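You operate a simulated robot arm through the tools that you are given. There is no shell and no other tool.

The job below is to be done with a simulated two-armed robot. You get a single attempt, and the scene is never put back.

## Task
Press-test the yellow onion from the three-cup tray and tip it to FIRM or CULL as the dial shows.
Fine: set it in the cradle, swing the press arm over it to test and clear before tipping; SOFT goes to CULL; level the cradle again; leave the other two in their cups.

The check looks at the end state, three seconds after you hand in, the way a careful person would. Anything else that was tipped, shoved, dropped, spilled or broken makes it a failure.

## Robot
Two 7-joint arms with fingered hands on one trunk that stands fixed in place. Base frame: the origin is at the foot of the trunk, x ahead of it, y to its left, z up; the work surface is at about z = 0.8. Units: m, degrees, N and s.
The left shoulder is at [0.024, 0.214, 1.232], the right one opposite. With the tool pointing down near the work surface each hand reaches from about 0.12 to 0.58 m from the base axis, measured 20 degrees to its own side. Payload 3.3 kg a hand.
Tool frame (each hand has its own): the origin (TCP) lies between the finger pads and is the grasp point; the fingertips stand 0.026 m ahead of it; z points along the fingers, y is the line along which they close. The gripper opens to 0.132 m; its body begins 0.073 m behind the TCP. The gripper is a hand of 2 fingers: y runs from the thumb to the fingers, the wrist lies at [0, 0, -0.224] in the tool frame.
Orientation is told as [roll, pitch, yaw] about the base's x, y, z axes, in that order, counted from this pose: with the fingers straight down and closing along the base's y, the tool's x points along the base's -x, its y along +y and its z along -z.

## Interface
- The arms move only by the tool move_arm. It takes "left_increments", "right_increments" or both (then of equal length, played together; a hand with none holds still); each is a list of rows, each a list of 6 numbers: the turn, a rotation vector about the tool's x, y, z in units of 45 degrees (1.0 is 45 degrees), then the shift along the tool's x, y, z in units of 400 mm (1.0 is 400 mm). In form: [[rx, ry, rz, dx, dy, dz], ...]. A call has 1 to 20 rows; each row is the pose to reach, as a shift and turn from the pose commanded when the call began, along the tool's axes at that moment. A call with a number of a shift or a turn outside -1 to 1 is refused whole. Rows are played at 5 a second. More than 0.05 m and 8.6 degrees between two rows, and nothing of the call is played. Where a pose cannot be reached the arm comes as near as it can. A force on the tool above 40 N (or 10 N above the force at the start of the call, whichever is more), or a blocked arm, ends the call early, and 0.2 s more pass. In this call time passes only in rows, and 0.2 s behind the last. The reply holds the time, the measured pose of the TCP, the force on the tool along the base axes, the opening and the grip force, in the units named above and with some noise, with the torque about the TCP (base axes, N m) and any sound that the robot's microphone picked up.
- Cameras (640 x 400 px; columns grow to the right, rows downward): "scene" is now at [0.1021, -0.0283, 1.4265]; the picture's right is [-0.32, -0.95, -0.00], its down [-0.36, 0.12, -0.92] and it looks along [0.87, -0.30, -0.39] (base axes); focal length 249 px, centre (320, 200). "left" rides on the left gripper at [-0.066, -0.003, -0.099] in its tool frame; the picture's right is [0.04, -1.00, 0.00], its down [0.83, 0.03, -0.55] and it looks along [0.55, 0.02, 0.83] (tool axes); focal length 261 px, centre (320, 200). "right" rides on the right gripper at [0.066, -0.003, -0.099] in its tool frame; the picture's right is [0.04, 1.00, 0.00], its down [-0.83, 0.04, -0.55] and it looks along [-0.55, 0.02, 0.83] (tool axes); focal length 261 px, centre (320, 200). There is no depth. A picture from a camera that has moved, and an enlarged one, comes with that camera's place and axes in the base frame and with its lens.
- get_image(camera): a new picture of that camera. No time passes.
- slide_trunk(by): moves the trunk up (or, below 0, down) by that many m; the arms and the scene camera ride with it, the base frame stays. It gives what a move gives, with no picture.
- finger_targets(finger1, thumb_bend, hand): sets how far each is bent, from 0 (flat) to 1 (curled in); at 0.3 the hand is open as for a grip, at 0.7 the pads meet at the TCP. One left out holds its place. A second passes; each finger stops where it meets its share of the squeeze, and holds until it gets a number again. It is the only way to open and close the hand. It gives what a move gives, with no picture; readings hold the bend of each and the force on the fingers (four entries, about 0 where the hand has none), thumb and palm.
- head_to(pan, tilt): turns the head with the scene camera to pan (to the left, within 86 degrees either way) and tilt (down, from -29 to 69), counted from straight ahead of the robot (the tilt from the chest, where the trunk bows). It gives what a move gives.
- enlarge(camera, box): a new picture of the part [left, top, right, bottom] of that camera's present view, enlarged. No time passes.
- close_job(): hands the job in; it is judged then, once.

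Nothing tells you positions but the pictures and the camera data. Unless the task says otherwise, let go and move clear before handing in.

The tools are called after "Call:" as a command line: name --argument value ..., lists and objects as JSON in quotes. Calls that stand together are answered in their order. move_arm: Moves the arms, as the interface text tells. Its arguments: {"type":"object","properties":{"left_increments":{"type":"array","items":{"type":"array","items":{"type":"number"}}},"right_increments":{"type":"array","items":{"type":"array","items":{"type":"number"}}}},"required":[]} The other tools are called the same way: slide_trunk (by) moves the trunk up or down; finger_targets (finger1, thumb_bend, hand) moves the fingers one by one; head_to (pan, tilt) turns the head that bears the scene camera; get_image (camera) takes a picture; enlarge (camera, box) takes an enlarged picture of a part of a camera's view; close_job () hands the job in.

At the start:

```text
t: 0.0
left_tool_pos: [0.2829, -0.0106, 1.306]
left_tcp_rot: [0.1, 0.0, -0.1]
left_ft_force: [-0.3, -0.8, 0.6]
left_torque: [-0.03, -0.01, 0.03]
left_grip_width: 0.1318
left_grasp_force: 0.1
left_shape: jaw
left_bend: [0.3, 0.3]
left_finger forces: [0.1, 0.0, 0.0, 0.1, 0.0, 0.0]
right_tool_pos: [0.381, -0.4457, 1.176]
right_tcp_rot: [0.1, 0.0, -0.1]
right_ft_force: [0.4, 0.5, 0.1]
right_torque: [-0.01, 0.01, -0.01]
right_grip_width: 0.1317
right_grasp_force: 0.0
right_shape: jaw
right_bend: [0.3, 0.3]
right_finger forces: [0.1, 0.1, 0.1, 0.0, 0.0, 0.0]
trunk travel left (down, up): [-0.514, 0.247]
head pan, tilt (commanded): [-18.9, 22.7]
```

scene: 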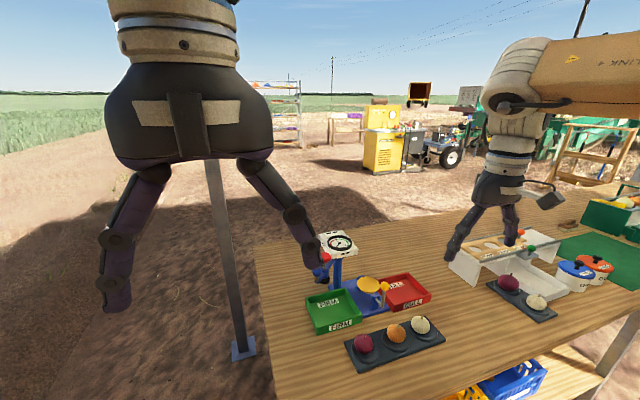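
right: 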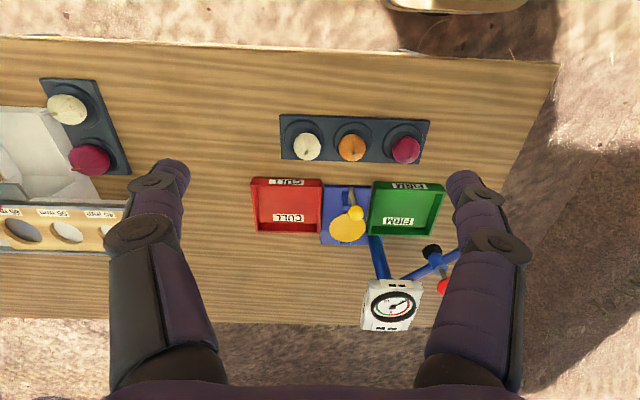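
left: 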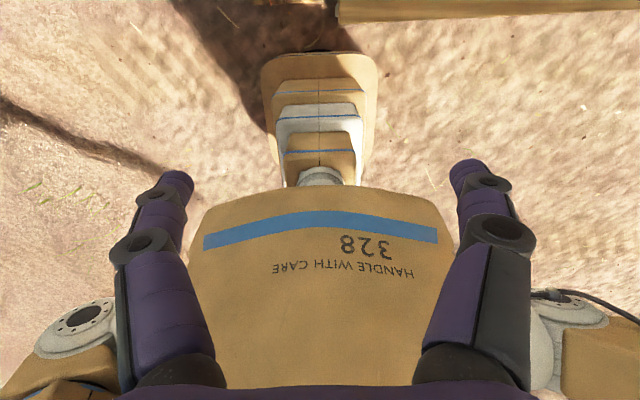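

I see a bench with a three-cup tray (red, yellow/orange and white onions), a red CULL tray, a green FIRM tray, a yellow cradle between them and a dial on a post with a press arm. I'll look closer before moving anything.

Call:
enlarge --camera "scene" --box '[260, 210, 480, 380]'

Call:
enlarge --camera "right" --box '[230, 100, 490, 340]'

```text
2.35 times, centred on (370, 295) of scene
camera zoom: at [0.1021, -0.0283, 1.4265], right [-0.32, -0.95, 0.0], down [-0.36, 0.12, -0.92], along [0.87, -0.3, -0.39], focal length 586 px, centre (202, -24)
```

zoom: 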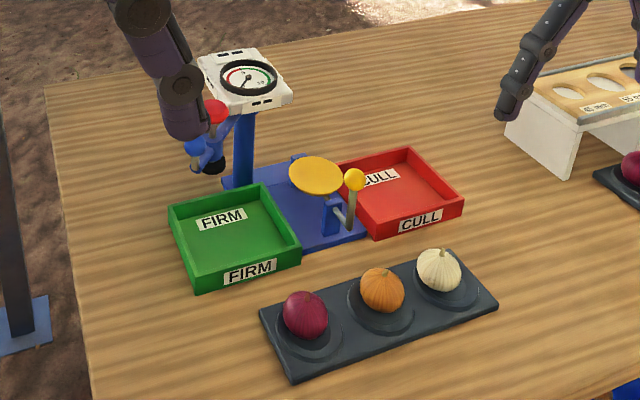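

```text
1.67 times, centred on (360, 220) of right
camera zoom: at [0.3164, -0.449, 1.2749], right [-0.04, 1.0, 0.0], down [0.83, 0.03, 0.55], along [0.55, 0.02, -0.83], focal length 434 px, centre (253, 167)
```

zoom: 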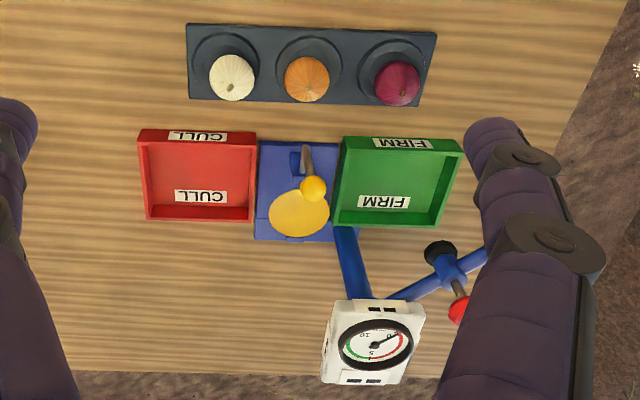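

The yellow onion comes out at about (0.49, -0.385, 0.83) and the cradle at about (0.65, -0.38, 0.87), with the lever knob on the near side. The left hand hides the press arm, so I'll move it aside first.

Call:
move_arm --left_increments '[[0, 0, 0, 0, 0.12, 0], [0, 0, 0, 0, 0.24, 0], [0, 0, 0, 0, 0.36, 0], [0, 0, 0, 0, 0.48, 0], [0, 0, 0, 0, 0.6, 0], [0, 0, 0, 0, 0.7, 0]]'

Call:
head_to --pan -30 --tilt 35

Call:
get_image --camera "scene"

```text
t: 1.4
left_tool_pos: [0.3052, 0.2587, 1.2821]
left_tcp_rot: [0.1, 0.0, 0.0]
left_ft_force: [0.1, 0.4, 0.0]
left_torque: [-0.02, 0.04, 0.01]
left_grip_width: 0.1321
left_grasp_force: 0.1
left_shape: jaw
left_bend: [0.3, 0.3]
left_finger forces: [0.0, 0.0, 0.0, 0.0, 0.0, 0.0]
left hand out of reach, approached as far as the arm can: row 4, 5, 6
right_tool_pos: [0.3821, -0.4461, 1.1754]
right_tcp_rot: [0.0, 0.0, -0.1]
right_ft_force: [0.5, -0.3, -0.3]
right_torque: [0.0, 0.01, -0.01]
right_grip_width: 0.1319
right_grasp_force: 0.1
right_shape: jaw
right_bend: [0.3, 0.3]
right_finger forces: [0.1, 0.0, 0.0, 0.0, 0.1, 0.0]
trunk travel left (down, up): [-0.514, 0.247]
head pan, tilt (commanded): [-18.9, 22.7]
```

```text
t: 2.1
left_tool_pos: [0.305, 0.2562, 1.2819]
left_tcp_rot: [0.0, 0.0, 0.0]
left_ft_force: [-0.2, -0.1, 0.7]
left_torque: [0.01, 0.0, -0.02]
left_grip_width: 0.132
left_grasp_force: 0.0
left_shape: jaw
left_bend: [0.3, 0.3]
left_finger forces: [0.0, 0.0, 0.0, 0.1, 0.0, 0.0]
right_tool_pos: [0.3819, -0.4453, 1.1753]
right_tcp_rot: [0.1, 0.0, -0.1]
right_ft_force: [0.1, -1.0, 0.2]
right_torque: [0.02, -0.01, -0.01]
right_grip_width: 0.1317
right_grasp_force: 0.1
right_shape: jaw
right_bend: [0.3, 0.3]
right_finger forces: [0.0, 0.0, 0.0, 0.1, 0.1, 0.0]
trunk travel left (down, up): [-0.514, 0.247]
head pan, tilt (commanded): [-30.0, 35.0]
```

```text
taken
camera scene: at [0.0907, -0.0421, 1.407], right [-0.5, -0.87, 0.0], down [-0.5, 0.29, -0.82], along [0.71, -0.41, -0.57], focal length 249 px, centre (320, 200)
```

scene: 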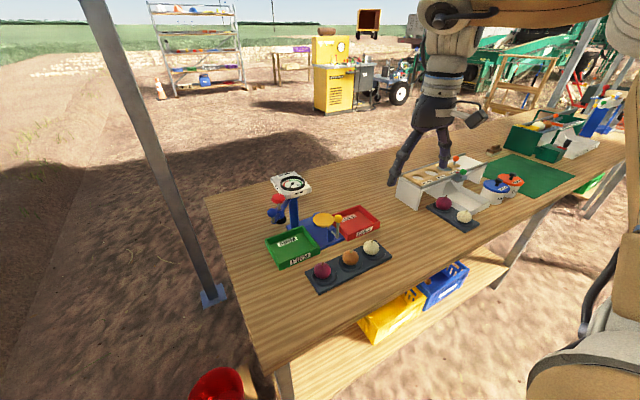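

Call:
enlarge --camera "scene" --box '[250, 165, 400, 295]'

Call:
enlarge --camera "scene" --box '[260, 165, 350, 245]'

Call:
enlarge --camera "right" --box '[310, 170, 470, 340]'

```text
3.08 times, centred on (325, 230) of scene
camera zoom: at [0.0907, -0.0421, 1.407], right [-0.5, -0.87, 0.0], down [-0.5, 0.29, -0.82], along [0.71, -0.41, -0.57], focal length 766 px, centre (305, 108)
```

zoom: 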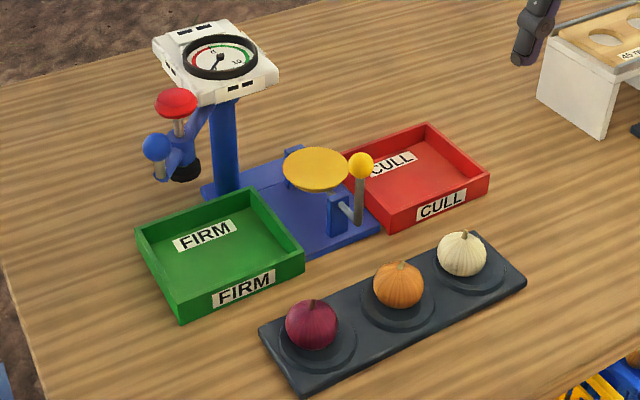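

```text
5.00 times, centred on (305, 205) of scene
camera zoom: at [0.0907, -0.0421, 1.407], right [-0.5, -0.87, 0.0], down [-0.5, 0.29, -0.82], along [0.71, -0.41, -0.57], focal length 1245 px, centre (395, 175)
```

zoom: 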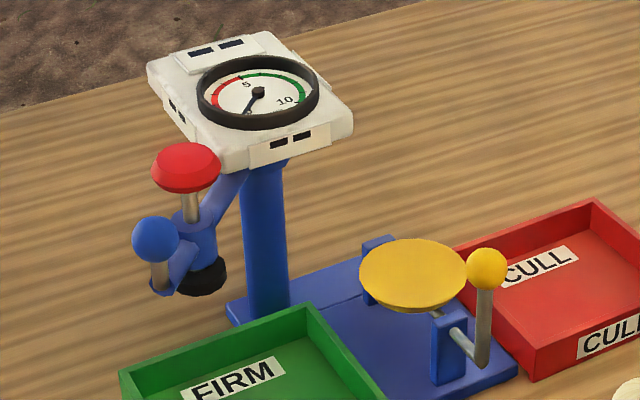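

```text
2.35 times, centred on (390, 255) of right
camera zoom: at [0.3164, -0.4489, 1.2749], right [-0.04, 1.0, 0.0], down [0.83, 0.03, 0.55], along [0.55, 0.02, -0.83], focal length 613 px, centre (155, 71)
```

zoom: 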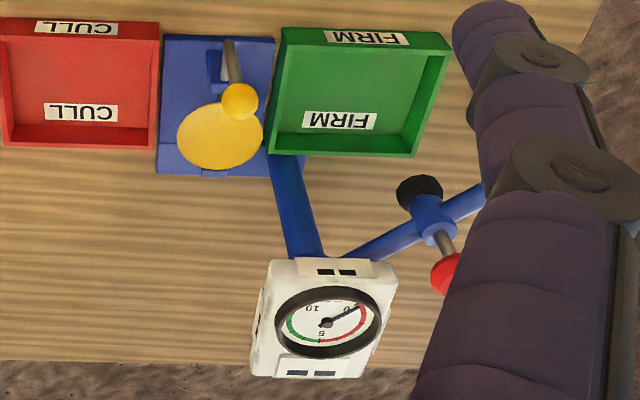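

The press arm carries a red-topped plunger with a black pad, plus a blue swing ball, and it hangs off the dial post at about (0.73, -0.31). I'll bring the right hand closer for a better view of it and to check the reach.

Call:
move_arm --right_increments '[[0, 0, 0, -0.059, 0.0725, 0.0375], [0, 0, 0, -0.118, 0.145, 0.075], [0, 0, 0, -0.177, 0.2175, 0.1125], [0, 0, 0, -0.236, 0.29, 0.15], [0, 0, 0, -0.295, 0.3625, 0.188]]'

Call:
get_image --camera "right"

Call:
get_image --camera "scene"

```text
t: 3.3
left_tool_pos: [0.305, 0.2559, 1.2813]
left_tcp_rot: [0.0, 0.1, 0.0]
left_ft_force: [0.3, -0.1, 0.1]
left_torque: [0.0, 0.02, 0.0]
left_grip_width: 0.1319
left_grasp_force: 0.0
left_shape: jaw
left_bend: [0.3, 0.3]
left_finger forces: [0.0, 0.1, 0.0, 0.0, 0.0, 0.0]
right_tool_pos: [0.4361, -0.3425, 1.0828]
right_tcp_rot: [0.3, -0.1, 0.0]
right_ft_force: [-0.1, 0.2, -0.3]
right_torque: [0.02, 0.01, 0.0]
right_grip_width: 0.132
right_grasp_force: 0.0
right_shape: jaw
right_bend: [0.3, 0.3]
right_finger forces: [0.0, 0.0, 0.0, 0.0, 0.0, 0.1]
right hand out of reach, approached as far as the arm can: row 1, 2, 3, 4, 5
trunk travel left (down, up): [-0.514, 0.247]
head pan, tilt (commanded): [-30.0, 35.0]
```

```text
taken
camera right: at [0.3706, -0.3454, 1.1827], right [-0.04, 1.0, 0.0], down [0.83, 0.03, 0.56], along [0.56, 0.02, -0.83], focal length 261 px, centre (320, 200)
```

right: 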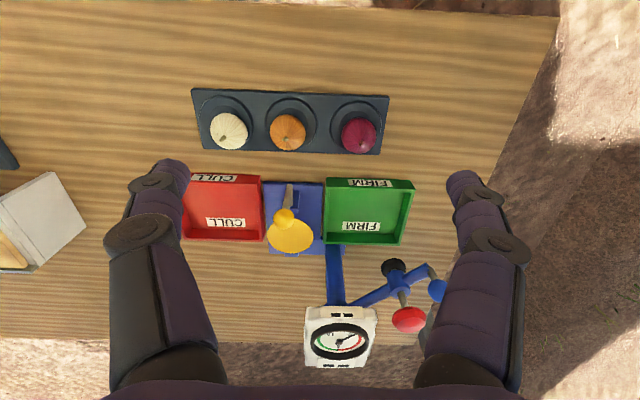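

```text
taken
camera scene: at [0.0915, -0.0422, 1.4069], right [-0.5, -0.87, 0.0], down [-0.5, 0.29, -0.82], along [0.71, -0.41, -0.57], focal length 249 px, centre (320, 200)
```

scene: 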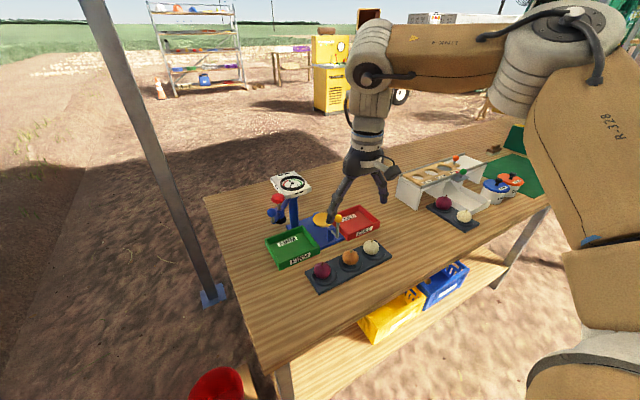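

The hand stopped short of the target, at (0.436, -0.343, 1.083), so the wrist limit matters at this height. I'll make a small move to find out which reference pose the increments use.

Call:
move_arm --right_increments '[[0, 0, 0, 0.0, -0.1, 0.0]]'

```text
t: 3.7
left_tool_pos: [0.304, 0.2568, 1.2812]
left_tcp_rot: [0.0, 0.1, 0.0]
left_ft_force: [0.2, -0.4, 0.2]
left_torque: [0.0, -0.01, 0.02]
left_grip_width: 0.1318
left_grasp_force: 0.1
left_shape: jaw
left_bend: [0.3, 0.3]
left_finger forces: [0.1, 0.0, 0.1, 0.0, 0.0, 0.0]
right_tool_pos: [0.4357, -0.383, 1.0837]
right_tcp_rot: [0.1, 0.0, 0.0]
right_ft_force: [0.2, 0.2, -1.6]
right_torque: [0.03, 0.01, 0.04]
right_grip_width: 0.1318
right_grasp_force: 0.1
right_shape: jaw
right_bend: [0.3, 0.3]
right_finger forces: [0.0, 0.0, 0.0, 0.0, 0.0, 0.1]
trunk travel left (down, up): [-0.514, 0.247]
head pan, tilt (commanded): [-30.0, 35.0]
```

The reference is the pose actually reached, which is good. I'll go down toward a hover above the yellow onion, still well above everything.

Call:
move_arm --right_increments '[[0, 0, 0, -0.04, 0.0, 0.08], [0, 0, 0, -0.08, 0.0, 0.16], [0, 0, 0, -0.12, 0.0, 0.24]]'

Call:
get_image --camera "right"

Call:
get_image --camera "scene"

```text
t: 4.5
left_tool_pos: [0.3033, 0.2568, 1.2828]
left_tcp_rot: [0.0, 0.0, 0.0]
left_ft_force: [0.0, 0.1, 0.0]
left_torque: [0.01, -0.02, 0.02]
left_grip_width: 0.1318
left_grasp_force: 0.0
left_shape: jaw
left_bend: [0.3, 0.3]
left_finger forces: [0.1, 0.0, 0.1, 0.0, 0.1, 0.0]
right_tool_pos: [0.4704, -0.3874, 0.9899]
right_tcp_rot: [0.1, -0.2, -0.1]
right_ft_force: [0.1, -0.3, 0.4]
right_torque: [0.01, -0.01, 0.02]
right_grip_width: 0.132
right_grasp_force: 0.1
right_shape: jaw
right_bend: [0.3, 0.3]
right_finger forces: [0.1, 0.0, 0.1, 0.1, 0.0, 0.0]
right hand out of reach, approached as far as the arm can: row 3
trunk travel left (down, up): [-0.514, 0.247]
head pan, tilt (commanded): [-30.0, 35.0]
```

```text
taken
camera right: at [0.4056, -0.3901, 1.0879], right [-0.04, 1.0, 0.0], down [0.83, 0.03, 0.56], along [0.56, 0.02, -0.83], focal length 261 px, centre (320, 200)
```

right: 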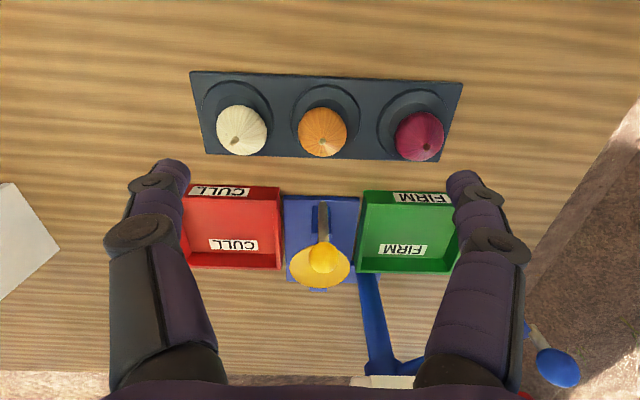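

```text
taken
camera scene: at [0.0905, -0.0426, 1.407], right [-0.5, -0.87, 0.0], down [-0.5, 0.29, -0.82], along [0.71, -0.41, -0.57], focal length 249 px, centre (320, 200)
```

scene: 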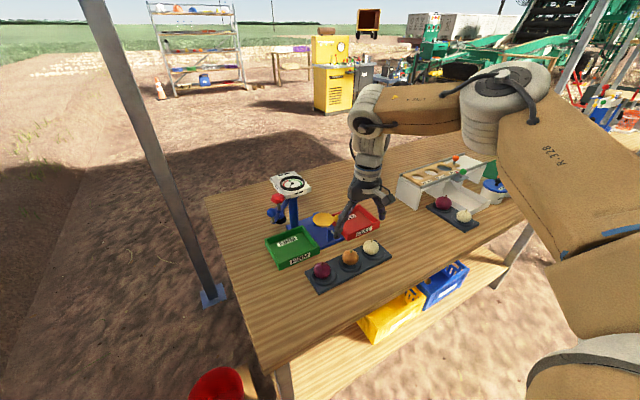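

The tool-down reach runs out at about x = 0.47 at this height, and the right camera puts the yellow onion at (0.496, -0.385). I'll lift and tilt the hand forward to see how far a tilted hand can reach.

Call:
move_arm --right_increments '[[0, -0.178, 0, 0, 0, -0.045], [0, -0.356, 0, 0, 0, -0.09], [0, -0.533, 0, 0, 0, -0.135], [0, -0.711, 0, 0, 0, -0.18], [0, -0.889, 0, 0, 0, -0.225]]'

Call:
get_image --camera "right"

Call:
get_image --camera "scene"

```text
t: 5.7
left_tool_pos: [0.304, 0.2566, 1.2815]
left_tcp_rot: [-0.1, 0.0, 0.1]
left_ft_force: [-0.7, -0.7, 0.6]
left_torque: [-0.03, 0.01, -0.03]
left_grip_width: 0.1321
left_grasp_force: 0.0
left_shape: jaw
left_bend: [0.3, 0.3]
left_finger forces: [0.0, 0.0, 0.0, 0.1, 0.1, 0.0]
right_tool_pos: [0.4724, -0.3893, 1.0805]
right_tcp_rot: [0.2, -40.1, -0.1]
right_ft_force: [0.5, -0.6, 0.6]
right_torque: [0.0, -0.03, -0.02]
right_grip_width: 0.1317
right_grasp_force: 0.0
right_shape: jaw
right_bend: [0.3, 0.3]
right_finger forces: [0.0, 0.1, 0.0, 0.1, 0.1, 0.0]
trunk travel left (down, up): [-0.514, 0.247]
head pan, tilt (commanded): [-30.0, 35.0]
```

```text
taken
camera right: at [0.3591, -0.3923, 1.1141], right [-0.03, 1.0, -0.02], down [0.28, 0.03, 0.96], along [0.96, 0.02, -0.28], focal length 261 px, centre (320, 200)
```

right: 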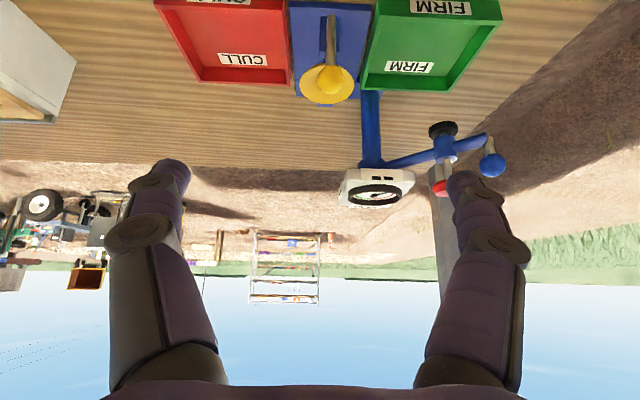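

```text
taken
camera scene: at [0.09, -0.0426, 1.407], right [-0.5, -0.87, 0.0], down [-0.5, 0.29, -0.82], along [0.71, -0.41, -0.57], focal length 249 px, centre (320, 200)
```

scene: 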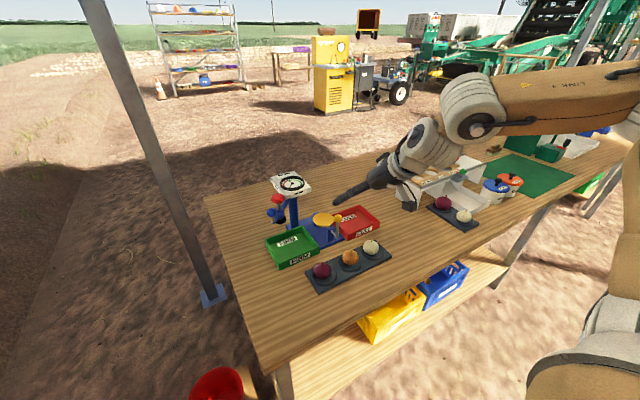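

This upside-down view shows the press arm clearly. I'll zoom in to measure its parts.

Call:
enlarge --camera "right" --box '[280, 0, 520, 220]'

Call:
enlarge --camera "scene" --box '[255, 165, 345, 245]'

```text
1.82 times, centred on (400, 110) of right
camera zoom: at [0.3591, -0.3923, 1.1141], right [-0.03, 1.0, -0.02], down [0.28, 0.03, 0.96], along [0.96, 0.02, -0.28], focal length 474 px, centre (174, 364)
```

zoom: 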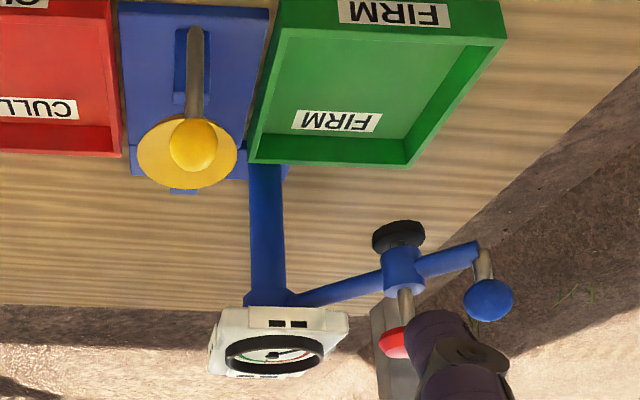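

```text
5.00 times, centred on (300, 205) of scene
camera zoom: at [0.09, -0.0426, 1.407], right [-0.5, -0.87, 0.0], down [-0.5, 0.29, -0.82], along [0.71, -0.41, -0.57], focal length 1245 px, centre (420, 175)
```

zoom: 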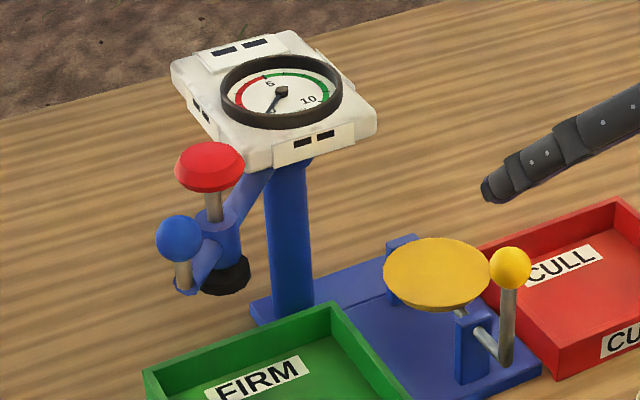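

Blue swing ball is at (0.619, -0.197, 0.992), the pad at (0.65, -0.23, 0.93), and the post at (0.73, -0.303). Next I'll test the forward reach at 40° tilt, staying above the dial.

Call:
move_arm --right_increments '[[0, 0, 0, -0.072, 0, 0.06], [0, 0, 0, -0.144, 0, 0.121], [0, 0, 0, -0.215, 0, 0.181], [0, 0, 0, -0.287, 0, 0.2415]]'

Call:
get_image --camera "scene"

Call:
get_image --camera "left"

```text
t: 6.7
left_tool_pos: [0.3062, 0.2569, 1.2814]
left_tcp_rot: [-0.1, 0.0, 0.0]
left_ft_force: [0.1, -0.3, 0.2]
left_torque: [0.0, 0.03, 0.02]
left_grip_width: 0.1321
left_grasp_force: 0.1
left_shape: jaw
left_bend: [0.3, 0.3]
left_finger forces: [0.0, 0.0, 0.1, 0.0, 0.0, 0.0]
right_tool_pos: [0.6227, -0.3889, 1.0812]
right_tcp_rot: [0.1, -40.0, -0.1]
right_ft_force: [0.5, -0.5, -1.4]
right_torque: [0.02, 0.05, 0.01]
right_grip_width: 0.1318
right_grasp_force: 0.1
right_shape: jaw
right_bend: [0.3, 0.3]
right_finger forces: [0.1, 0.0, 0.1, 0.0, 0.0, 0.0]
trunk travel left (down, up): [-0.514, 0.247]
head pan, tilt (commanded): [-30.0, 35.0]
```

```text
taken
camera scene: at [0.0917, -0.0419, 1.4069], right [-0.5, -0.87, 0.0], down [-0.5, 0.29, -0.82], along [0.71, -0.41, -0.57], focal length 249 px, centre (320, 200)
```

scene: 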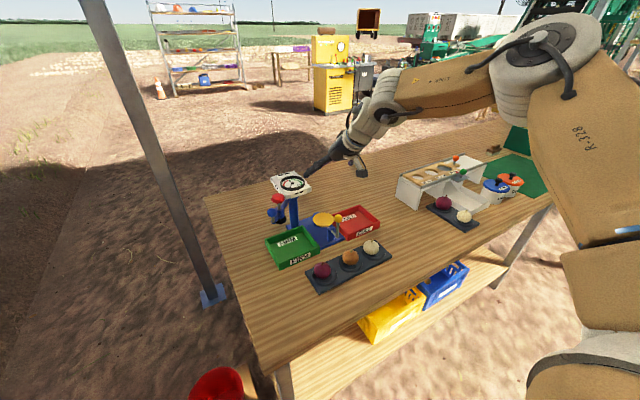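

```text
taken
camera left: at [0.3708, 0.2543, 1.3801], right [-0.04, -1.0, 0.0], down [-0.83, 0.04, 0.55], along [-0.55, 0.02, -0.83], focal length 261 px, centre (320, 200)
```

left: 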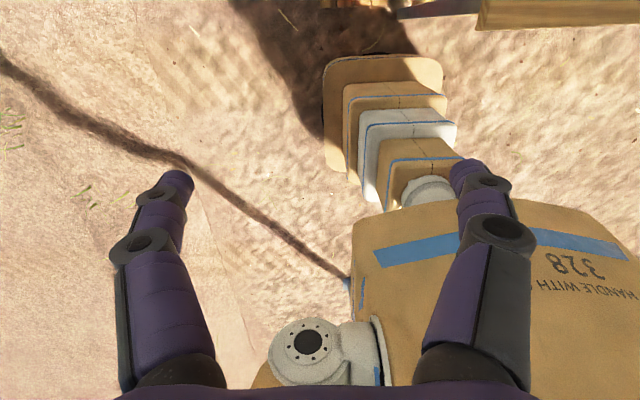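

The 40° tilt reaches the cradle zone easily. I'll look at the hand's shape up close to judge clearance to the yellow lever knob.

Call:
enlarge --camera "scene" --box '[260, 80, 440, 240]'

Call:
get_image --camera "right"

```text
2.50 times, centred on (350, 160) of scene
camera zoom: at [0.0917, -0.0419, 1.4069], right [-0.5, -0.87, 0.0], down [-0.5, 0.29, -0.82], along [0.71, -0.41, -0.57], focal length 622 px, centre (245, 300)
```

zoom: 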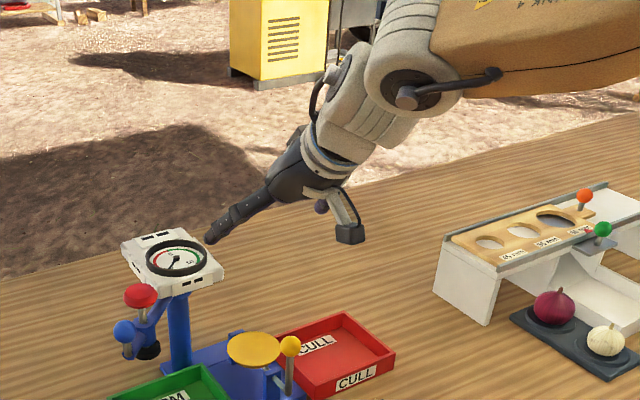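

```text
taken
camera right: at [0.5096, -0.3914, 1.1144], right [-0.03, 1.0, -0.02], down [0.28, 0.03, 0.96], along [0.96, 0.02, -0.28], focal length 261 px, centre (320, 200)
```

right: 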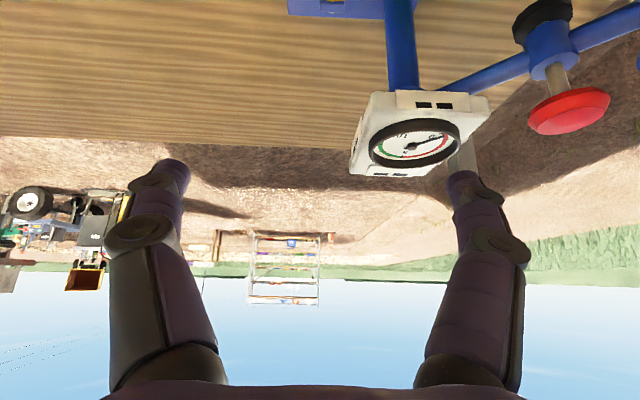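

The camera bracket sits on the hand's near side and would foul the yellow lever if I came in straight. I'll try a yawed approach at about -30° with less tilt, still high above the rig.

Call:
move_arm --right_increments '[[0.107, 0, 0.128, 0, 0, 0], [0.214, 0, 0.255, 0, 0, 0], [0.3215, 0, 0.383, 0, 0, 0], [0.4287, 0, 0.5107, 0, 0, 0]]'

Call:
move_arm --right_increments '[[0, 0.11, 0, 0, 0, 0], [0, 0.22, 0, 0, 0, 0], [0, 0.33, 0, 0, 0, 0], [0, 0.444, 0, 0, 0, 0]]'

```text
t: 7.7
left_tool_pos: [0.3028, 0.2578, 1.2824]
left_tcp_rot: [0.0, 0.0, 0.0]
left_ft_force: [0.5, 0.6, 0.0]
left_torque: [-0.02, -0.01, -0.01]
left_grip_width: 0.1322
left_grasp_force: 0.1
left_shape: jaw
left_bend: [0.3, 0.3]
left_finger forces: [0.0, 0.0, 0.1, 0.1, 0.0, 0.0]
right_tool_pos: [0.597, -0.4054, 1.0819]
right_tcp_rot: [0.1, -40.0, -30.2]
right_ft_force: [0.1, 0.3, -0.2]
right_torque: [0.04, 0.02, 0.0]
right_grip_width: 0.1316
right_grasp_force: 0.1
right_shape: jaw
right_bend: [0.3, 0.3]
right_finger forces: [0.0, 0.0, 0.0, 0.0, 0.0, 0.1]
right hand out of reach, approached as far as the arm can: row 3, 4
trunk travel left (down, up): [-0.514, 0.247]
head pan, tilt (commanded): [-30.0, 35.0]
```

```text
t: 8.7
left_tool_pos: [0.3049, 0.2581, 1.2824]
left_tcp_rot: [0.0, 0.0, 0.0]
left_ft_force: [0.3, -0.2, -0.4]
left_torque: [0.01, 0.0, 0.02]
left_grip_width: 0.1321
left_grasp_force: 0.0
left_shape: jaw
left_bend: [0.3, 0.3]
left_finger forces: [0.1, 0.1, 0.0, 0.0, 0.0, 0.0]
right_tool_pos: [0.546, -0.4195, 1.0752]
right_tcp_rot: [0.2, -20.1, -30.0]
right_ft_force: [0.8, 0.6, -0.6]
right_torque: [-0.02, 0.0, -0.01]
right_grip_width: 0.132
right_grasp_force: 0.0
right_shape: jaw
right_bend: [0.3, 0.3]
right_finger forces: [0.0, 0.0, 0.0, 0.1, 0.0, 0.0]
right hand out of reach, approached as far as the arm can: row 1, 2, 3, 4
trunk travel left (down, up): [-0.514, 0.247]
head pan, tilt (commanded): [-30.0, 35.0]
```

With the -30° yaw, the reach is shorter at this height. I'll raise the trunk 0.18 m and repeat the test at the same hand height, which mimics the real geometry over the cradle without coming near it.

Call:
slide_trunk --by 0.18

```text
t: 10.7
left_tool_pos: [0.3055, 0.2597, 1.4595]
left_tcp_rot: [0.0, -0.1, 0.0]
left_ft_force: [-0.2, -1.1, 1.1]
left_torque: [-0.01, 0.0, -0.01]
left_grip_width: 0.1318
left_grasp_force: 0.1
left_shape: jaw
left_bend: [0.3, 0.3]
left_finger forces: [0.1, 0.0, 0.0, 0.0, 0.0, 0.0]
right_tool_pos: [0.5454, -0.4187, 1.2581]
right_tcp_rot: [0.5, -20.6, -30.2]
right_ft_force: [-0.5, 0.1, -0.9]
right_torque: [0.02, -0.04, 0.0]
right_grip_width: 0.1319
right_grasp_force: 0.1
right_shape: jaw
right_bend: [0.3, 0.3]
right_finger forces: [0.0, 0.0, 0.0, 0.0, 0.0, 0.0]
trunk travel left (down, up): [-0.694, 0.067]
head pan, tilt (commanded): [-30.0, 35.0]
```

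Call:
move_arm --right_increments '[[0, 0, 0, -0.0037, 0.0427, 0.0961], [0, 0, 0, -0.0074, 0.0854, 0.1922], [0, 0, 0, -0.0111, 0.1281, 0.2883], [0, 0, 0, -0.0148, 0.1708, 0.3844], [0, 0, 0, -0.0185, 0.2135, 0.4805]]'

Call:
get_image --camera "scene"

```text
t: 11.9
left_tool_pos: [0.3052, 0.2586, 1.4599]
left_tcp_rot: [0.0, 0.0, 0.1]
left_ft_force: [0.4, 0.5, -0.1]
left_torque: [0.01, 0.0, 0.02]
left_grip_width: 0.1321
left_grasp_force: 0.0
left_shape: jaw
left_bend: [0.3, 0.3]
left_finger forces: [0.0, 0.0, 0.0, 0.0, 0.0, 0.0]
right_tool_pos: [0.5333, -0.4201, 1.1514]
right_tcp_rot: [0.6, -20.7, -30.2]
right_ft_force: [-0.1, 0.6, -0.8]
right_torque: [-0.02, 0.0, 0.01]
right_grip_width: 0.1318
right_grasp_force: 0.0
right_shape: jaw
right_bend: [0.3, 0.3]
right_finger forces: [0.0, 0.0, 0.0, 0.0, 0.1, 0.1]
right hand out of reach, approached as far as the arm can: row 1, 2, 3, 4, 5
trunk travel left (down, up): [-0.694, 0.067]
head pan, tilt (commanded): [-30.0, 35.0]
```

```text
taken
camera scene: at [0.0856, -0.0421, 1.5871], right [-0.5, -0.87, 0.0], down [-0.5, 0.29, -0.82], along [0.71, -0.41, -0.57], focal length 249 px, centre (320, 200)
```

scene: 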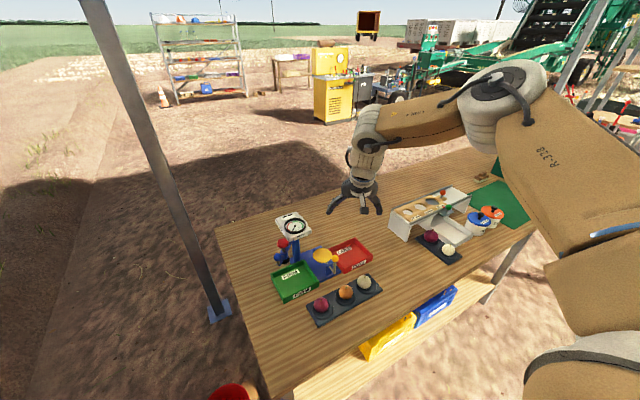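

The forearm comes in from the right, so a positive yaw should suit the wrist better, and it keeps the camera bracket off the lever. I'll rotate the hand to +30° in the air.

Call:
move_arm --right_increments '[[-0.059, 0, -0.156, 0, 0, 0], [-0.118, 0, -0.312, 0, 0, 0], [-0.177, 0, -0.467, 0, 0, 0], [-0.2355, 0, -0.623, 0, 0, 0]]'

Call:
move_arm --right_increments '[[-0.059, 0, -0.156, 0, 0, 0], [-0.118, 0, -0.312, 0, 0, 0], [-0.177, 0, -0.467, 0, 0, 0], [-0.2355, 0, -0.623, 0, 0, 0]]'

```text
t: 12.9
left_tool_pos: [0.305, 0.2585, 1.4593]
left_tcp_rot: [-0.1, -0.1, 0.1]
left_ft_force: [0.6, 0.5, -0.2]
left_torque: [0.02, -0.03, -0.01]
left_grip_width: 0.1318
left_grasp_force: 0.1
left_shape: jaw
left_bend: [0.3, 0.3]
left_finger forces: [0.0, 0.0, 0.0, 0.1, 0.1, 0.1]
right_tool_pos: [0.5384, -0.4218, 1.1536]
right_tcp_rot: [0.5, -21.0, 0.0]
right_ft_force: [-0.2, 0.7, 0.0]
right_torque: [-0.03, -0.01, 0.01]
right_grip_width: 0.1318
right_grasp_force: 0.1
right_shape: jaw
right_bend: [0.3, 0.3]
right_finger forces: [0.0, 0.0, 0.0, 0.0, 0.0, 0.0]
trunk travel left (down, up): [-0.694, 0.067]
head pan, tilt (commanded): [-30.0, 35.0]
```

```text
t: 13.9
left_tool_pos: [0.3043, 0.2583, 1.4585]
left_tcp_rot: [0.0, 0.1, 0.0]
left_ft_force: [0.1, 0.4, 0.8]
left_torque: [0.0, -0.01, 0.0]
left_grip_width: 0.132
left_grasp_force: 0.0
left_shape: jaw
left_bend: [0.3, 0.3]
left_finger forces: [0.0, 0.0, 0.0, 0.0, 0.0, 0.0]
right_tool_pos: [0.538, -0.4215, 1.1528]
right_tcp_rot: [0.4, -21.1, 30.0]
right_ft_force: [-0.4, -0.1, 0.1]
right_torque: [0.02, 0.0, 0.04]
right_grip_width: 0.1319
right_grasp_force: 0.2
right_shape: jaw
right_bend: [0.3, 0.3]
right_finger forces: [0.0, 0.0, 0.1, 0.0, 0.0, 0.0]
trunk travel left (down, up): [-0.694, 0.067]
head pan, tilt (commanded): [-30.0, 35.0]
```

Call:
move_arm --right_increments '[[0, 0, 0, -0.0525, -0.0134, 0.0692], [0, 0, 0, -0.105, -0.0268, 0.1384], [0, 0, 0, -0.1574, -0.0401, 0.2076], [0, 0, 0, -0.2098, -0.0535, 0.2768]]'

Call:
get_image --camera "scene"

Call:
get_image --camera "right"

```text
t: 14.9
left_tool_pos: [0.3054, 0.2587, 1.4599]
left_tcp_rot: [-0.1, 0.0, 0.0]
left_ft_force: [-0.6, 0.3, -0.3]
left_torque: [0.01, -0.02, -0.03]
left_grip_width: 0.1317
left_grasp_force: 0.0
left_shape: jaw
left_bend: [0.3, 0.3]
left_finger forces: [0.0, 0.0, 0.0, 0.0, 0.0, 0.0]
right_tool_pos: [0.5543, -0.3957, 1.1364]
right_tcp_rot: [0.3, -21.1, 29.9]
right_ft_force: [0.4, 1.2, 0.6]
right_torque: [0.0, 0.0, -0.02]
right_grip_width: 0.1319
right_grasp_force: 0.0
right_shape: jaw
right_bend: [0.3, 0.3]
right_finger forces: [0.0, 0.1, 0.0, 0.0, 0.0, 0.0]
right hand out of reach, approached as far as the arm can: row 1, 2, 3, 4
trunk travel left (down, up): [-0.694, 0.067]
head pan, tilt (commanded): [-30.0, 35.0]
```

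```text
taken
camera scene: at [0.0856, -0.0422, 1.5871], right [-0.5, -0.87, 0.0], down [-0.5, 0.29, -0.82], along [0.71, -0.41, -0.57], focal length 249 px, centre (320, 200)
```

scene: 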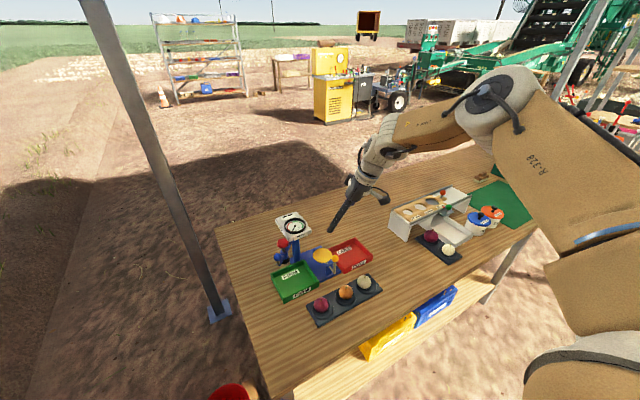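

```text
taken
camera right: at [0.4718, -0.4473, 1.2065], right [-0.53, 0.85, -0.01], down [0.48, 0.31, 0.82], along [0.69, 0.43, -0.58], focal length 261 px, centre (320, 200)
```

right: 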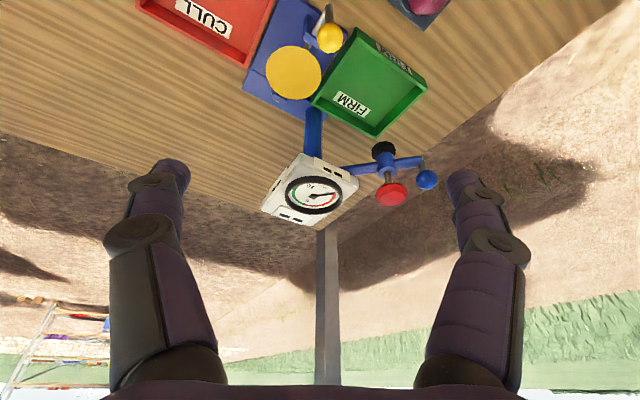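

Reach is the limit here, so I need a forward tilt with the camera bracket turned away from the lever. I'll retreat to a comfortable pose and test whether the wrist can roll the camera to the top side.

Call:
move_arm --right_increments '[[0.06, 0, 0.1555, 0.039, 0.03, -0.058], [0.12, 0, 0.311, 0.078, 0.06, -0.116], [0.18, 0, 0.4665, 0.118, 0.091, -0.174], [0.24, 0, 0.622, 0.157, 0.121, -0.232]]'

Call:
move_arm --right_increments '[[0, 0, 0.17, 0, 0, 0], [0, 0, 0.34, 0, 0, 0], [0, 0, 0.51, 0, 0, 0], [0, 0, 0.68, 0, 0, 0], [0, 0, 0.85, 0, 0, 0], [0, 0, 1.0, 0, 0, 0]]'

```text
t: 15.9
left_tool_pos: [0.3043, 0.2585, 1.459]
left_tcp_rot: [0.0, 0.0, -0.1]
left_ft_force: [0.0, -0.4, -0.3]
left_torque: [-0.01, 0.01, -0.02]
left_grip_width: 0.1321
left_grasp_force: 0.0
left_shape: jaw
left_bend: [0.3, 0.3]
left_finger forces: [0.1, 0.0, 0.0, 0.0, 0.0, 0.0]
right_tool_pos: [0.4504, -0.4011, 1.2008]
right_tcp_rot: [0.3, -20.9, -0.2]
right_ft_force: [-0.6, -0.3, -0.2]
right_torque: [0.02, -0.01, -0.02]
right_grip_width: 0.132
right_grasp_force: 0.2
right_shape: jaw
right_bend: [0.3, 0.3]
right_finger forces: [0.0, 0.1, 0.1, 0.0, 0.1, 0.0]
trunk travel left (down, up): [-0.694, 0.067]
head pan, tilt (commanded): [-30.0, 35.0]
```

```text
t: 17.3
left_tool_pos: [0.3043, 0.2598, 1.4592]
left_tcp_rot: [0.1, 0.0, 0.0]
left_ft_force: [-0.3, -0.4, -0.5]
left_torque: [0.02, 0.0, -0.01]
left_grip_width: 0.1319
left_grasp_force: 0.1
left_shape: jaw
left_bend: [0.3, 0.3]
left_finger forces: [0.0, 0.0, 0.0, 0.0, 0.0, 0.1]
right_tool_pos: [0.4526, -0.4, 1.198]
right_tcp_rot: [15.4, -14.4, -47.3]
right_ft_force: [0.4, 0.2, -0.6]
right_torque: [-0.01, -0.02, -0.01]
right_grip_width: 0.1319
right_grasp_force: 0.1
right_shape: jaw
right_bend: [0.3, 0.3]
right_finger forces: [0.0, 0.0, 0.1, 0.0, 0.1, 0.1]
trunk travel left (down, up): [-0.694, 0.067]
head pan, tilt (commanded): [-30.0, 35.0]
```

Call:
move_arm --right_increments '[[0, 0, 0.17, 0, 0, 0], [0, 0, 0.34, 0, 0, 0], [0, 0, 0.51, 0, 0, 0], [0, 0, 0.68, 0, 0, 0], [0, 0, 0.85, 0, 0, 0], [0, 0, 1.0, 0, 0, 0]]'

Call:
move_arm --right_increments '[[0, 0, 0.17, 0, 0, 0], [0, 0, 0.34, 0, 0, 0], [0, 0, 0.51, 0, 0, 0], [0, 0, 0.68, 0, 0, 0], [0, 0, 0.85, 0, 0, 0], [0, 0, 1.0, 0, 0, 0]]'

```text
t: 18.7
left_tool_pos: [0.3057, 0.2599, 1.4589]
left_tcp_rot: [-0.2, 0.0, 0.0]
left_ft_force: [0.6, -0.9, -0.4]
left_torque: [-0.03, -0.02, -0.02]
left_grip_width: 0.1317
left_grasp_force: 0.0
left_shape: jaw
left_bend: [0.3, 0.3]
left_finger forces: [0.0, 0.0, 0.1, 0.0, 0.1, 0.1]
right_tool_pos: [0.4532, -0.3989, 1.1978]
right_tcp_rot: [21.1, 0.3, -90.2]
right_ft_force: [-0.9, 0.3, 0.6]
right_torque: [-0.03, 0.0, 0.0]
right_grip_width: 0.1317
right_grasp_force: 0.0
right_shape: jaw
right_bend: [0.3, 0.3]
right_finger forces: [0.1, 0.0, 0.1, 0.0, 0.1, 0.1]
trunk travel left (down, up): [-0.694, 0.067]
head pan, tilt (commanded): [-30.0, 35.0]
```

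```text
t: 20.1
left_tool_pos: [0.3054, 0.2587, 1.4601]
left_tcp_rot: [0.0, 0.1, 0.0]
left_ft_force: [-0.1, -0.1, -0.6]
left_torque: [-0.02, 0.01, 0.0]
left_grip_width: 0.132
left_grasp_force: 0.0
left_shape: jaw
left_bend: [0.3, 0.3]
left_finger forces: [0.0, 0.1, 0.1, 0.0, 0.0, 0.0]
right_tool_pos: [0.4625, -0.4222, 1.2012]
right_tcp_rot: [14.9, 14.9, -133.2]
right_ft_force: [0.4, -0.9, 0.2]
right_torque: [-0.03, 0.0, -0.05]
right_grip_width: 0.1319
right_grasp_force: 0.2
right_shape: jaw
right_bend: [0.3, 0.3]
right_finger forces: [0.1, 0.0, 0.1, 0.1, 0.0, 0.1]
right hand out of reach, approached as far as the arm can: row 6
trunk travel left (down, up): [-0.694, 0.067]
head pan, tilt (commanded): [-30.0, 35.0]
```

Positive roll stops at about 130°. I'll go back and try the negative direction.

Call:
move_arm --right_increments '[[0, 0, -0.17, 0, 0, 0], [0, 0, -0.34, 0, 0, 0], [0, 0, -0.51, 0, 0, 0], [0, 0, -0.68, 0, 0, 0], [0, 0, -0.85, 0, 0, 0], [0, 0, -1.0, 0, 0, 0]]'

Call:
move_arm --right_increments '[[0, 0, -0.17, 0, 0, 0], [0, 0, -0.34, 0, 0, 0], [0, 0, -0.51, 0, 0, 0], [0, 0, -0.68, 0, 0, 0], [0, 0, -0.85, 0, 0, 0], [0, 0, -1.0, 0, 0, 0]]'

Call:
move_arm --right_increments '[[0, 0, -0.17, 0, 0, 0], [0, 0, -0.34, 0, 0, 0], [0, 0, -0.51, 0, 0, 0], [0, 0, -0.68, 0, 0, 0], [0, 0, -0.85, 0, 0, 0], [0, 0, -1.0, 0, 0, 0]]'

Call:
move_arm --right_increments '[[0, 0, -0.17, 0, 0, 0], [0, 0, -0.34, 0, 0, 0], [0, 0, -0.51, 0, 0, 0], [0, 0, -0.68, 0, 0, 0], [0, 0, -0.85, 0, 0, 0], [0, 0, -1.0, 0, 0, 0]]'

Call:
move_arm --right_increments '[[0, 0, -0.17, 0, 0, 0], [0, 0, -0.34, 0, 0, 0], [0, 0, -0.51, 0, 0, 0], [0, 0, -0.68, 0, 0, 0], [0, 0, -0.85, 0, 0, 0], [0, 0, -1.0, 0, 0, 0]]'

```text
t: 21.5
left_tool_pos: [0.3063, 0.2589, 1.4594]
left_tcp_rot: [0.0, 0.0, 0.1]
left_ft_force: [0.5, 0.4, -0.1]
left_torque: [0.01, 0.02, 0.0]
left_grip_width: 0.1317
left_grasp_force: 0.1
left_shape: jaw
left_bend: [0.3, 0.3]
left_finger forces: [0.0, 0.1, 0.0, 0.1, 0.0, 0.0]
right_tool_pos: [0.4634, -0.4202, 1.2011]
right_tcp_rot: [21.0, 0.2, -89.9]
right_ft_force: [0.2, 0.2, -0.7]
right_torque: [-0.02, 0.03, -0.01]
right_grip_width: 0.1319
right_grasp_force: 0.1
right_shape: jaw
right_bend: [0.3, 0.3]
right_finger forces: [0.1, 0.1, 0.0, 0.0, 0.0, 0.1]
trunk travel left (down, up): [-0.694, 0.067]
head pan, tilt (commanded): [-30.0, 35.0]
```

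```text
t: 22.9
left_tool_pos: [0.3057, 0.26, 1.4606]
left_tcp_rot: [0.0, 0.0, 0.1]
left_ft_force: [-0.4, -0.5, 0.4]
left_torque: [-0.01, -0.02, -0.01]
left_grip_width: 0.1318
left_grasp_force: 0.2
left_shape: jaw
left_bend: [0.3, 0.3]
left_finger forces: [0.0, 0.0, 0.0, 0.0, 0.0, 0.0]
right_tool_pos: [0.4622, -0.4208, 1.2008]
right_tcp_rot: [15.3, -14.4, -47.0]
right_ft_force: [0.1, -0.3, -0.9]
right_torque: [0.02, -0.02, -0.01]
right_grip_width: 0.1319
right_grasp_force: 0.1
right_shape: jaw
right_bend: [0.3, 0.3]
right_finger forces: [0.1, 0.0, 0.0, 0.0, 0.0, 0.0]
trunk travel left (down, up): [-0.694, 0.067]
head pan, tilt (commanded): [-30.0, 35.0]
```

```text
t: 24.3
left_tool_pos: [0.3049, 0.2579, 1.4599]
left_tcp_rot: [-0.1, 0.0, 0.0]
left_ft_force: [0.2, -0.3, 0.1]
left_torque: [0.04, 0.0, 0.01]
left_grip_width: 0.1319
left_grasp_force: 0.1
left_shape: jaw
left_bend: [0.3, 0.3]
left_finger forces: [0.0, 0.0, 0.0, 0.0, 0.1, 0.1]
right_tool_pos: [0.4626, -0.4217, 1.2002]
right_tcp_rot: [0.2, -21.1, 0.0]
right_ft_force: [-1.0, 0.4, 0.3]
right_torque: [0.0, 0.02, -0.01]
right_grip_width: 0.1318
right_grasp_force: 0.1
right_shape: jaw
right_bend: [0.3, 0.3]
right_finger forces: [0.1, 0.1, 0.1, 0.0, 0.0, 0.1]
trunk travel left (down, up): [-0.694, 0.067]
head pan, tilt (commanded): [-30.0, 35.0]
```

```text
t: 25.7
left_tool_pos: [0.3056, 0.2591, 1.4593]
left_tcp_rot: [-0.1, 0.0, 0.0]
left_ft_force: [0.3, -0.1, 0.5]
left_torque: [-0.03, -0.03, 0.0]
left_grip_width: 0.1318
left_grasp_force: 0.0
left_shape: jaw
left_bend: [0.3, 0.3]
left_finger forces: [0.0, 0.0, 0.1, 0.0, 0.0, 0.0]
right_tool_pos: [0.4637, -0.4213, 1.2006]
right_tcp_rot: [-15.0, -14.9, 47.0]
right_ft_force: [-0.4, -0.2, -0.4]
right_torque: [-0.02, -0.01, 0.01]
right_grip_width: 0.1319
right_grasp_force: 0.0
right_shape: jaw
right_bend: [0.3, 0.3]
right_finger forces: [0.0, 0.0, 0.0, 0.0, 0.0, 0.1]
trunk travel left (down, up): [-0.694, 0.067]
head pan, tilt (commanded): [-30.0, 35.0]
```

```text
t: 27.1
left_tool_pos: [0.3054, 0.259, 1.4589]
left_tcp_rot: [0.0, 0.0, 0.0]
left_ft_force: [0.7, 0.0, -0.4]
left_torque: [-0.03, -0.01, -0.01]
left_grip_width: 0.1321
left_grasp_force: 0.1
left_shape: jaw
left_bend: [0.3, 0.3]
left_finger forces: [0.0, 0.0, 0.0, 0.1, 0.0, 0.0]
right_tool_pos: [0.463, -0.4216, 1.201]
right_tcp_rot: [-20.9, -0.2, 90.1]
right_ft_force: [-0.4, -0.5, -0.1]
right_torque: [-0.01, 0.01, 0.02]
right_grip_width: 0.1319
right_grasp_force: 0.1
right_shape: jaw
right_bend: [0.3, 0.3]
right_finger forces: [0.0, 0.0, 0.1, 0.0, 0.0, 0.0]
trunk travel left (down, up): [-0.694, 0.067]
head pan, tilt (commanded): [-30.0, 35.0]
```

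Negative roll is fine to -90°; continuing toward -180°.

Call:
move_arm --right_increments '[[0, 0, -0.17, 0, 0, 0], [0, 0, -0.34, 0, 0, 0], [0, 0, -0.51, 0, 0, 0], [0, 0, -0.68, 0, 0, 0], [0, 0, -0.85, 0, 0, 0], [0, 0, -1.0, 0, 0, 0]]'

Call:
move_arm --right_increments '[[0, 0, -0.17, 0, 0, 0], [0, 0, -0.34, 0, 0, 0], [0, 0, -0.51, 0, 0, 0], [0, 0, -0.68, 0, 0, 0], [0, 0, -0.85, 0, 0, 0], [0, 0, -1.0, 0, 0, 0]]'

Call:
get_image --camera "scene"

Call:
get_image --camera "right"

```text
t: 28.5
left_tool_pos: [0.3053, 0.2596, 1.4599]
left_tcp_rot: [0.0, 0.0, 0.0]
left_ft_force: [-0.2, -0.4, 0.3]
left_torque: [0.0, -0.02, 0.0]
left_grip_width: 0.1317
left_grasp_force: 0.0
left_shape: jaw
left_bend: [0.3, 0.3]
left_finger forces: [0.0, 0.1, 0.0, 0.1, 0.1, 0.0]
right_tool_pos: [0.4635, -0.4217, 1.2018]
right_tcp_rot: [-15.3, 14.5, 133.2]
right_ft_force: [0.5, 0.2, 0.4]
right_torque: [0.01, 0.01, 0.0]
right_grip_width: 0.1318
right_grasp_force: 0.1
right_shape: jaw
right_bend: [0.3, 0.3]
right_finger forces: [0.1, 0.1, 0.0, 0.0, 0.0, 0.0]
trunk travel left (down, up): [-0.694, 0.067]
head pan, tilt (commanded): [-30.0, 35.0]
```

```text
t: 29.9
left_tool_pos: [0.3053, 0.2592, 1.4595]
left_tcp_rot: [0.0, 0.0, 0.0]
left_ft_force: [-0.3, -0.1, -0.3]
left_torque: [-0.04, 0.0, -0.03]
left_grip_width: 0.1318
left_grasp_force: 0.0
left_shape: jaw
left_bend: [0.3, 0.3]
left_finger forces: [0.0, 0.0, 0.0, 0.0, 0.0, 0.1]
right_tool_pos: [0.4634, -0.4214, 1.2019]
right_tcp_rot: [-0.2, 21.0, 180.0]
right_ft_force: [0.3, 0.1, 0.6]
right_torque: [0.0, -0.04, 0.0]
right_grip_width: 0.1319
right_grasp_force: 0.1
right_shape: jaw
right_bend: [0.3, 0.3]
right_finger forces: [0.0, 0.0, 0.0, 0.0, 0.0, 0.0]
trunk travel left (down, up): [-0.694, 0.067]
head pan, tilt (commanded): [-30.0, 35.0]
```

```text
taken
camera scene: at [0.0857, -0.0422, 1.5871], right [-0.5, -0.87, 0.0], down [-0.5, 0.29, -0.82], along [0.71, -0.41, -0.57], focal length 249 px, centre (320, 200)
```

scene: 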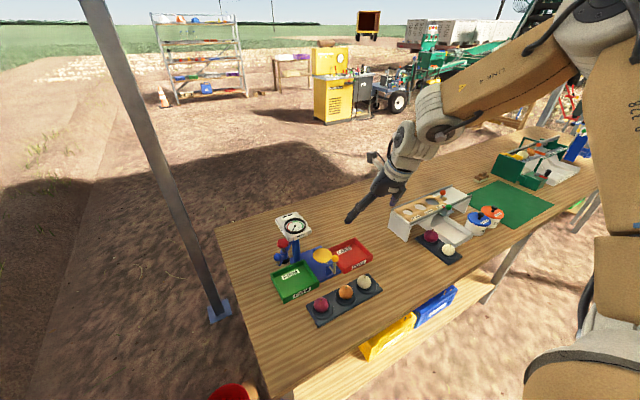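

```text
taken
camera right: at [0.4891, -0.4199, 1.3171], right [0.04, -1.0, 0.01], down [-0.98, -0.04, 0.22], along [-0.22, -0.02, -0.98], focal length 261 px, centre (320, 200)
```

right: 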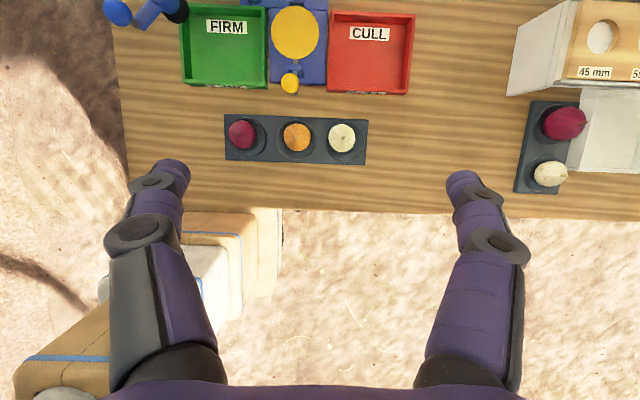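

Roll to -180° works, and the camera is now on the upper side with the hand clear beneath. Now I'll repeat the reach test over the cradle column at a safe height.

Call:
move_arm --right_increments '[[0, 0, 0, 0.066, -0.02, 0.0906], [0, 0, 0, 0.132, -0.04, 0.1812], [0, 0, 0, 0.198, -0.06, 0.2718], [0, 0, 0, 0.264, -0.08, 0.3624], [0, 0, 0, 0.33, -0.1, 0.453]]'

Call:
get_image --camera "right"

```text
t: 31.1
left_tool_pos: [0.3066, 0.2598, 1.4603]
left_tcp_rot: [0.1, 0.0, -0.1]
left_ft_force: [0.3, 0.0, 0.5]
left_torque: [-0.01, 0.01, -0.01]
left_grip_width: 0.1319
left_grasp_force: 0.1
left_shape: jaw
left_bend: [0.3, 0.3]
left_finger forces: [0.0, 0.0, 0.1, 0.0, 0.1, 0.0]
right_tool_pos: [0.5557, -0.4029, 1.1371]
right_tcp_rot: [-0.3, 21.0, 180.0]
right_ft_force: [0.0, -0.2, 0.4]
right_torque: [0.01, 0.02, -0.01]
right_grip_width: 0.1318
right_grasp_force: 0.1
right_shape: jaw
right_bend: [0.3, 0.3]
right_finger forces: [0.1, 0.1, 0.1, 0.0, 0.1, 0.0]
right hand out of reach, approached as far as the arm can: row 3, 4, 5
trunk travel left (down, up): [-0.694, 0.067]
head pan, tilt (commanded): [-30.0, 35.0]
```

```text
taken
camera right: at [0.5814, -0.4011, 1.2531], right [0.04, -1.0, 0.01], down [-0.98, -0.03, 0.22], along [-0.22, -0.02, -0.98], focal length 261 px, centre (320, 200)
```

right: 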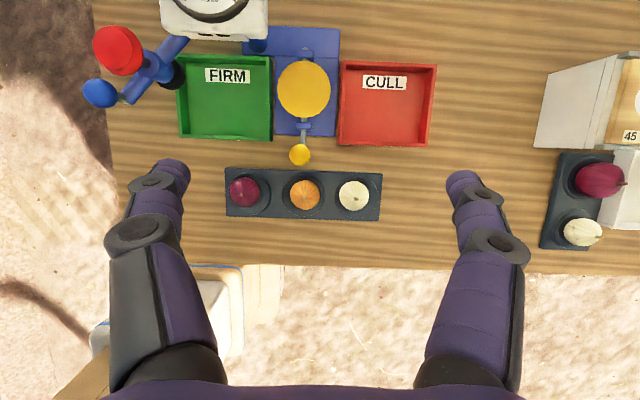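

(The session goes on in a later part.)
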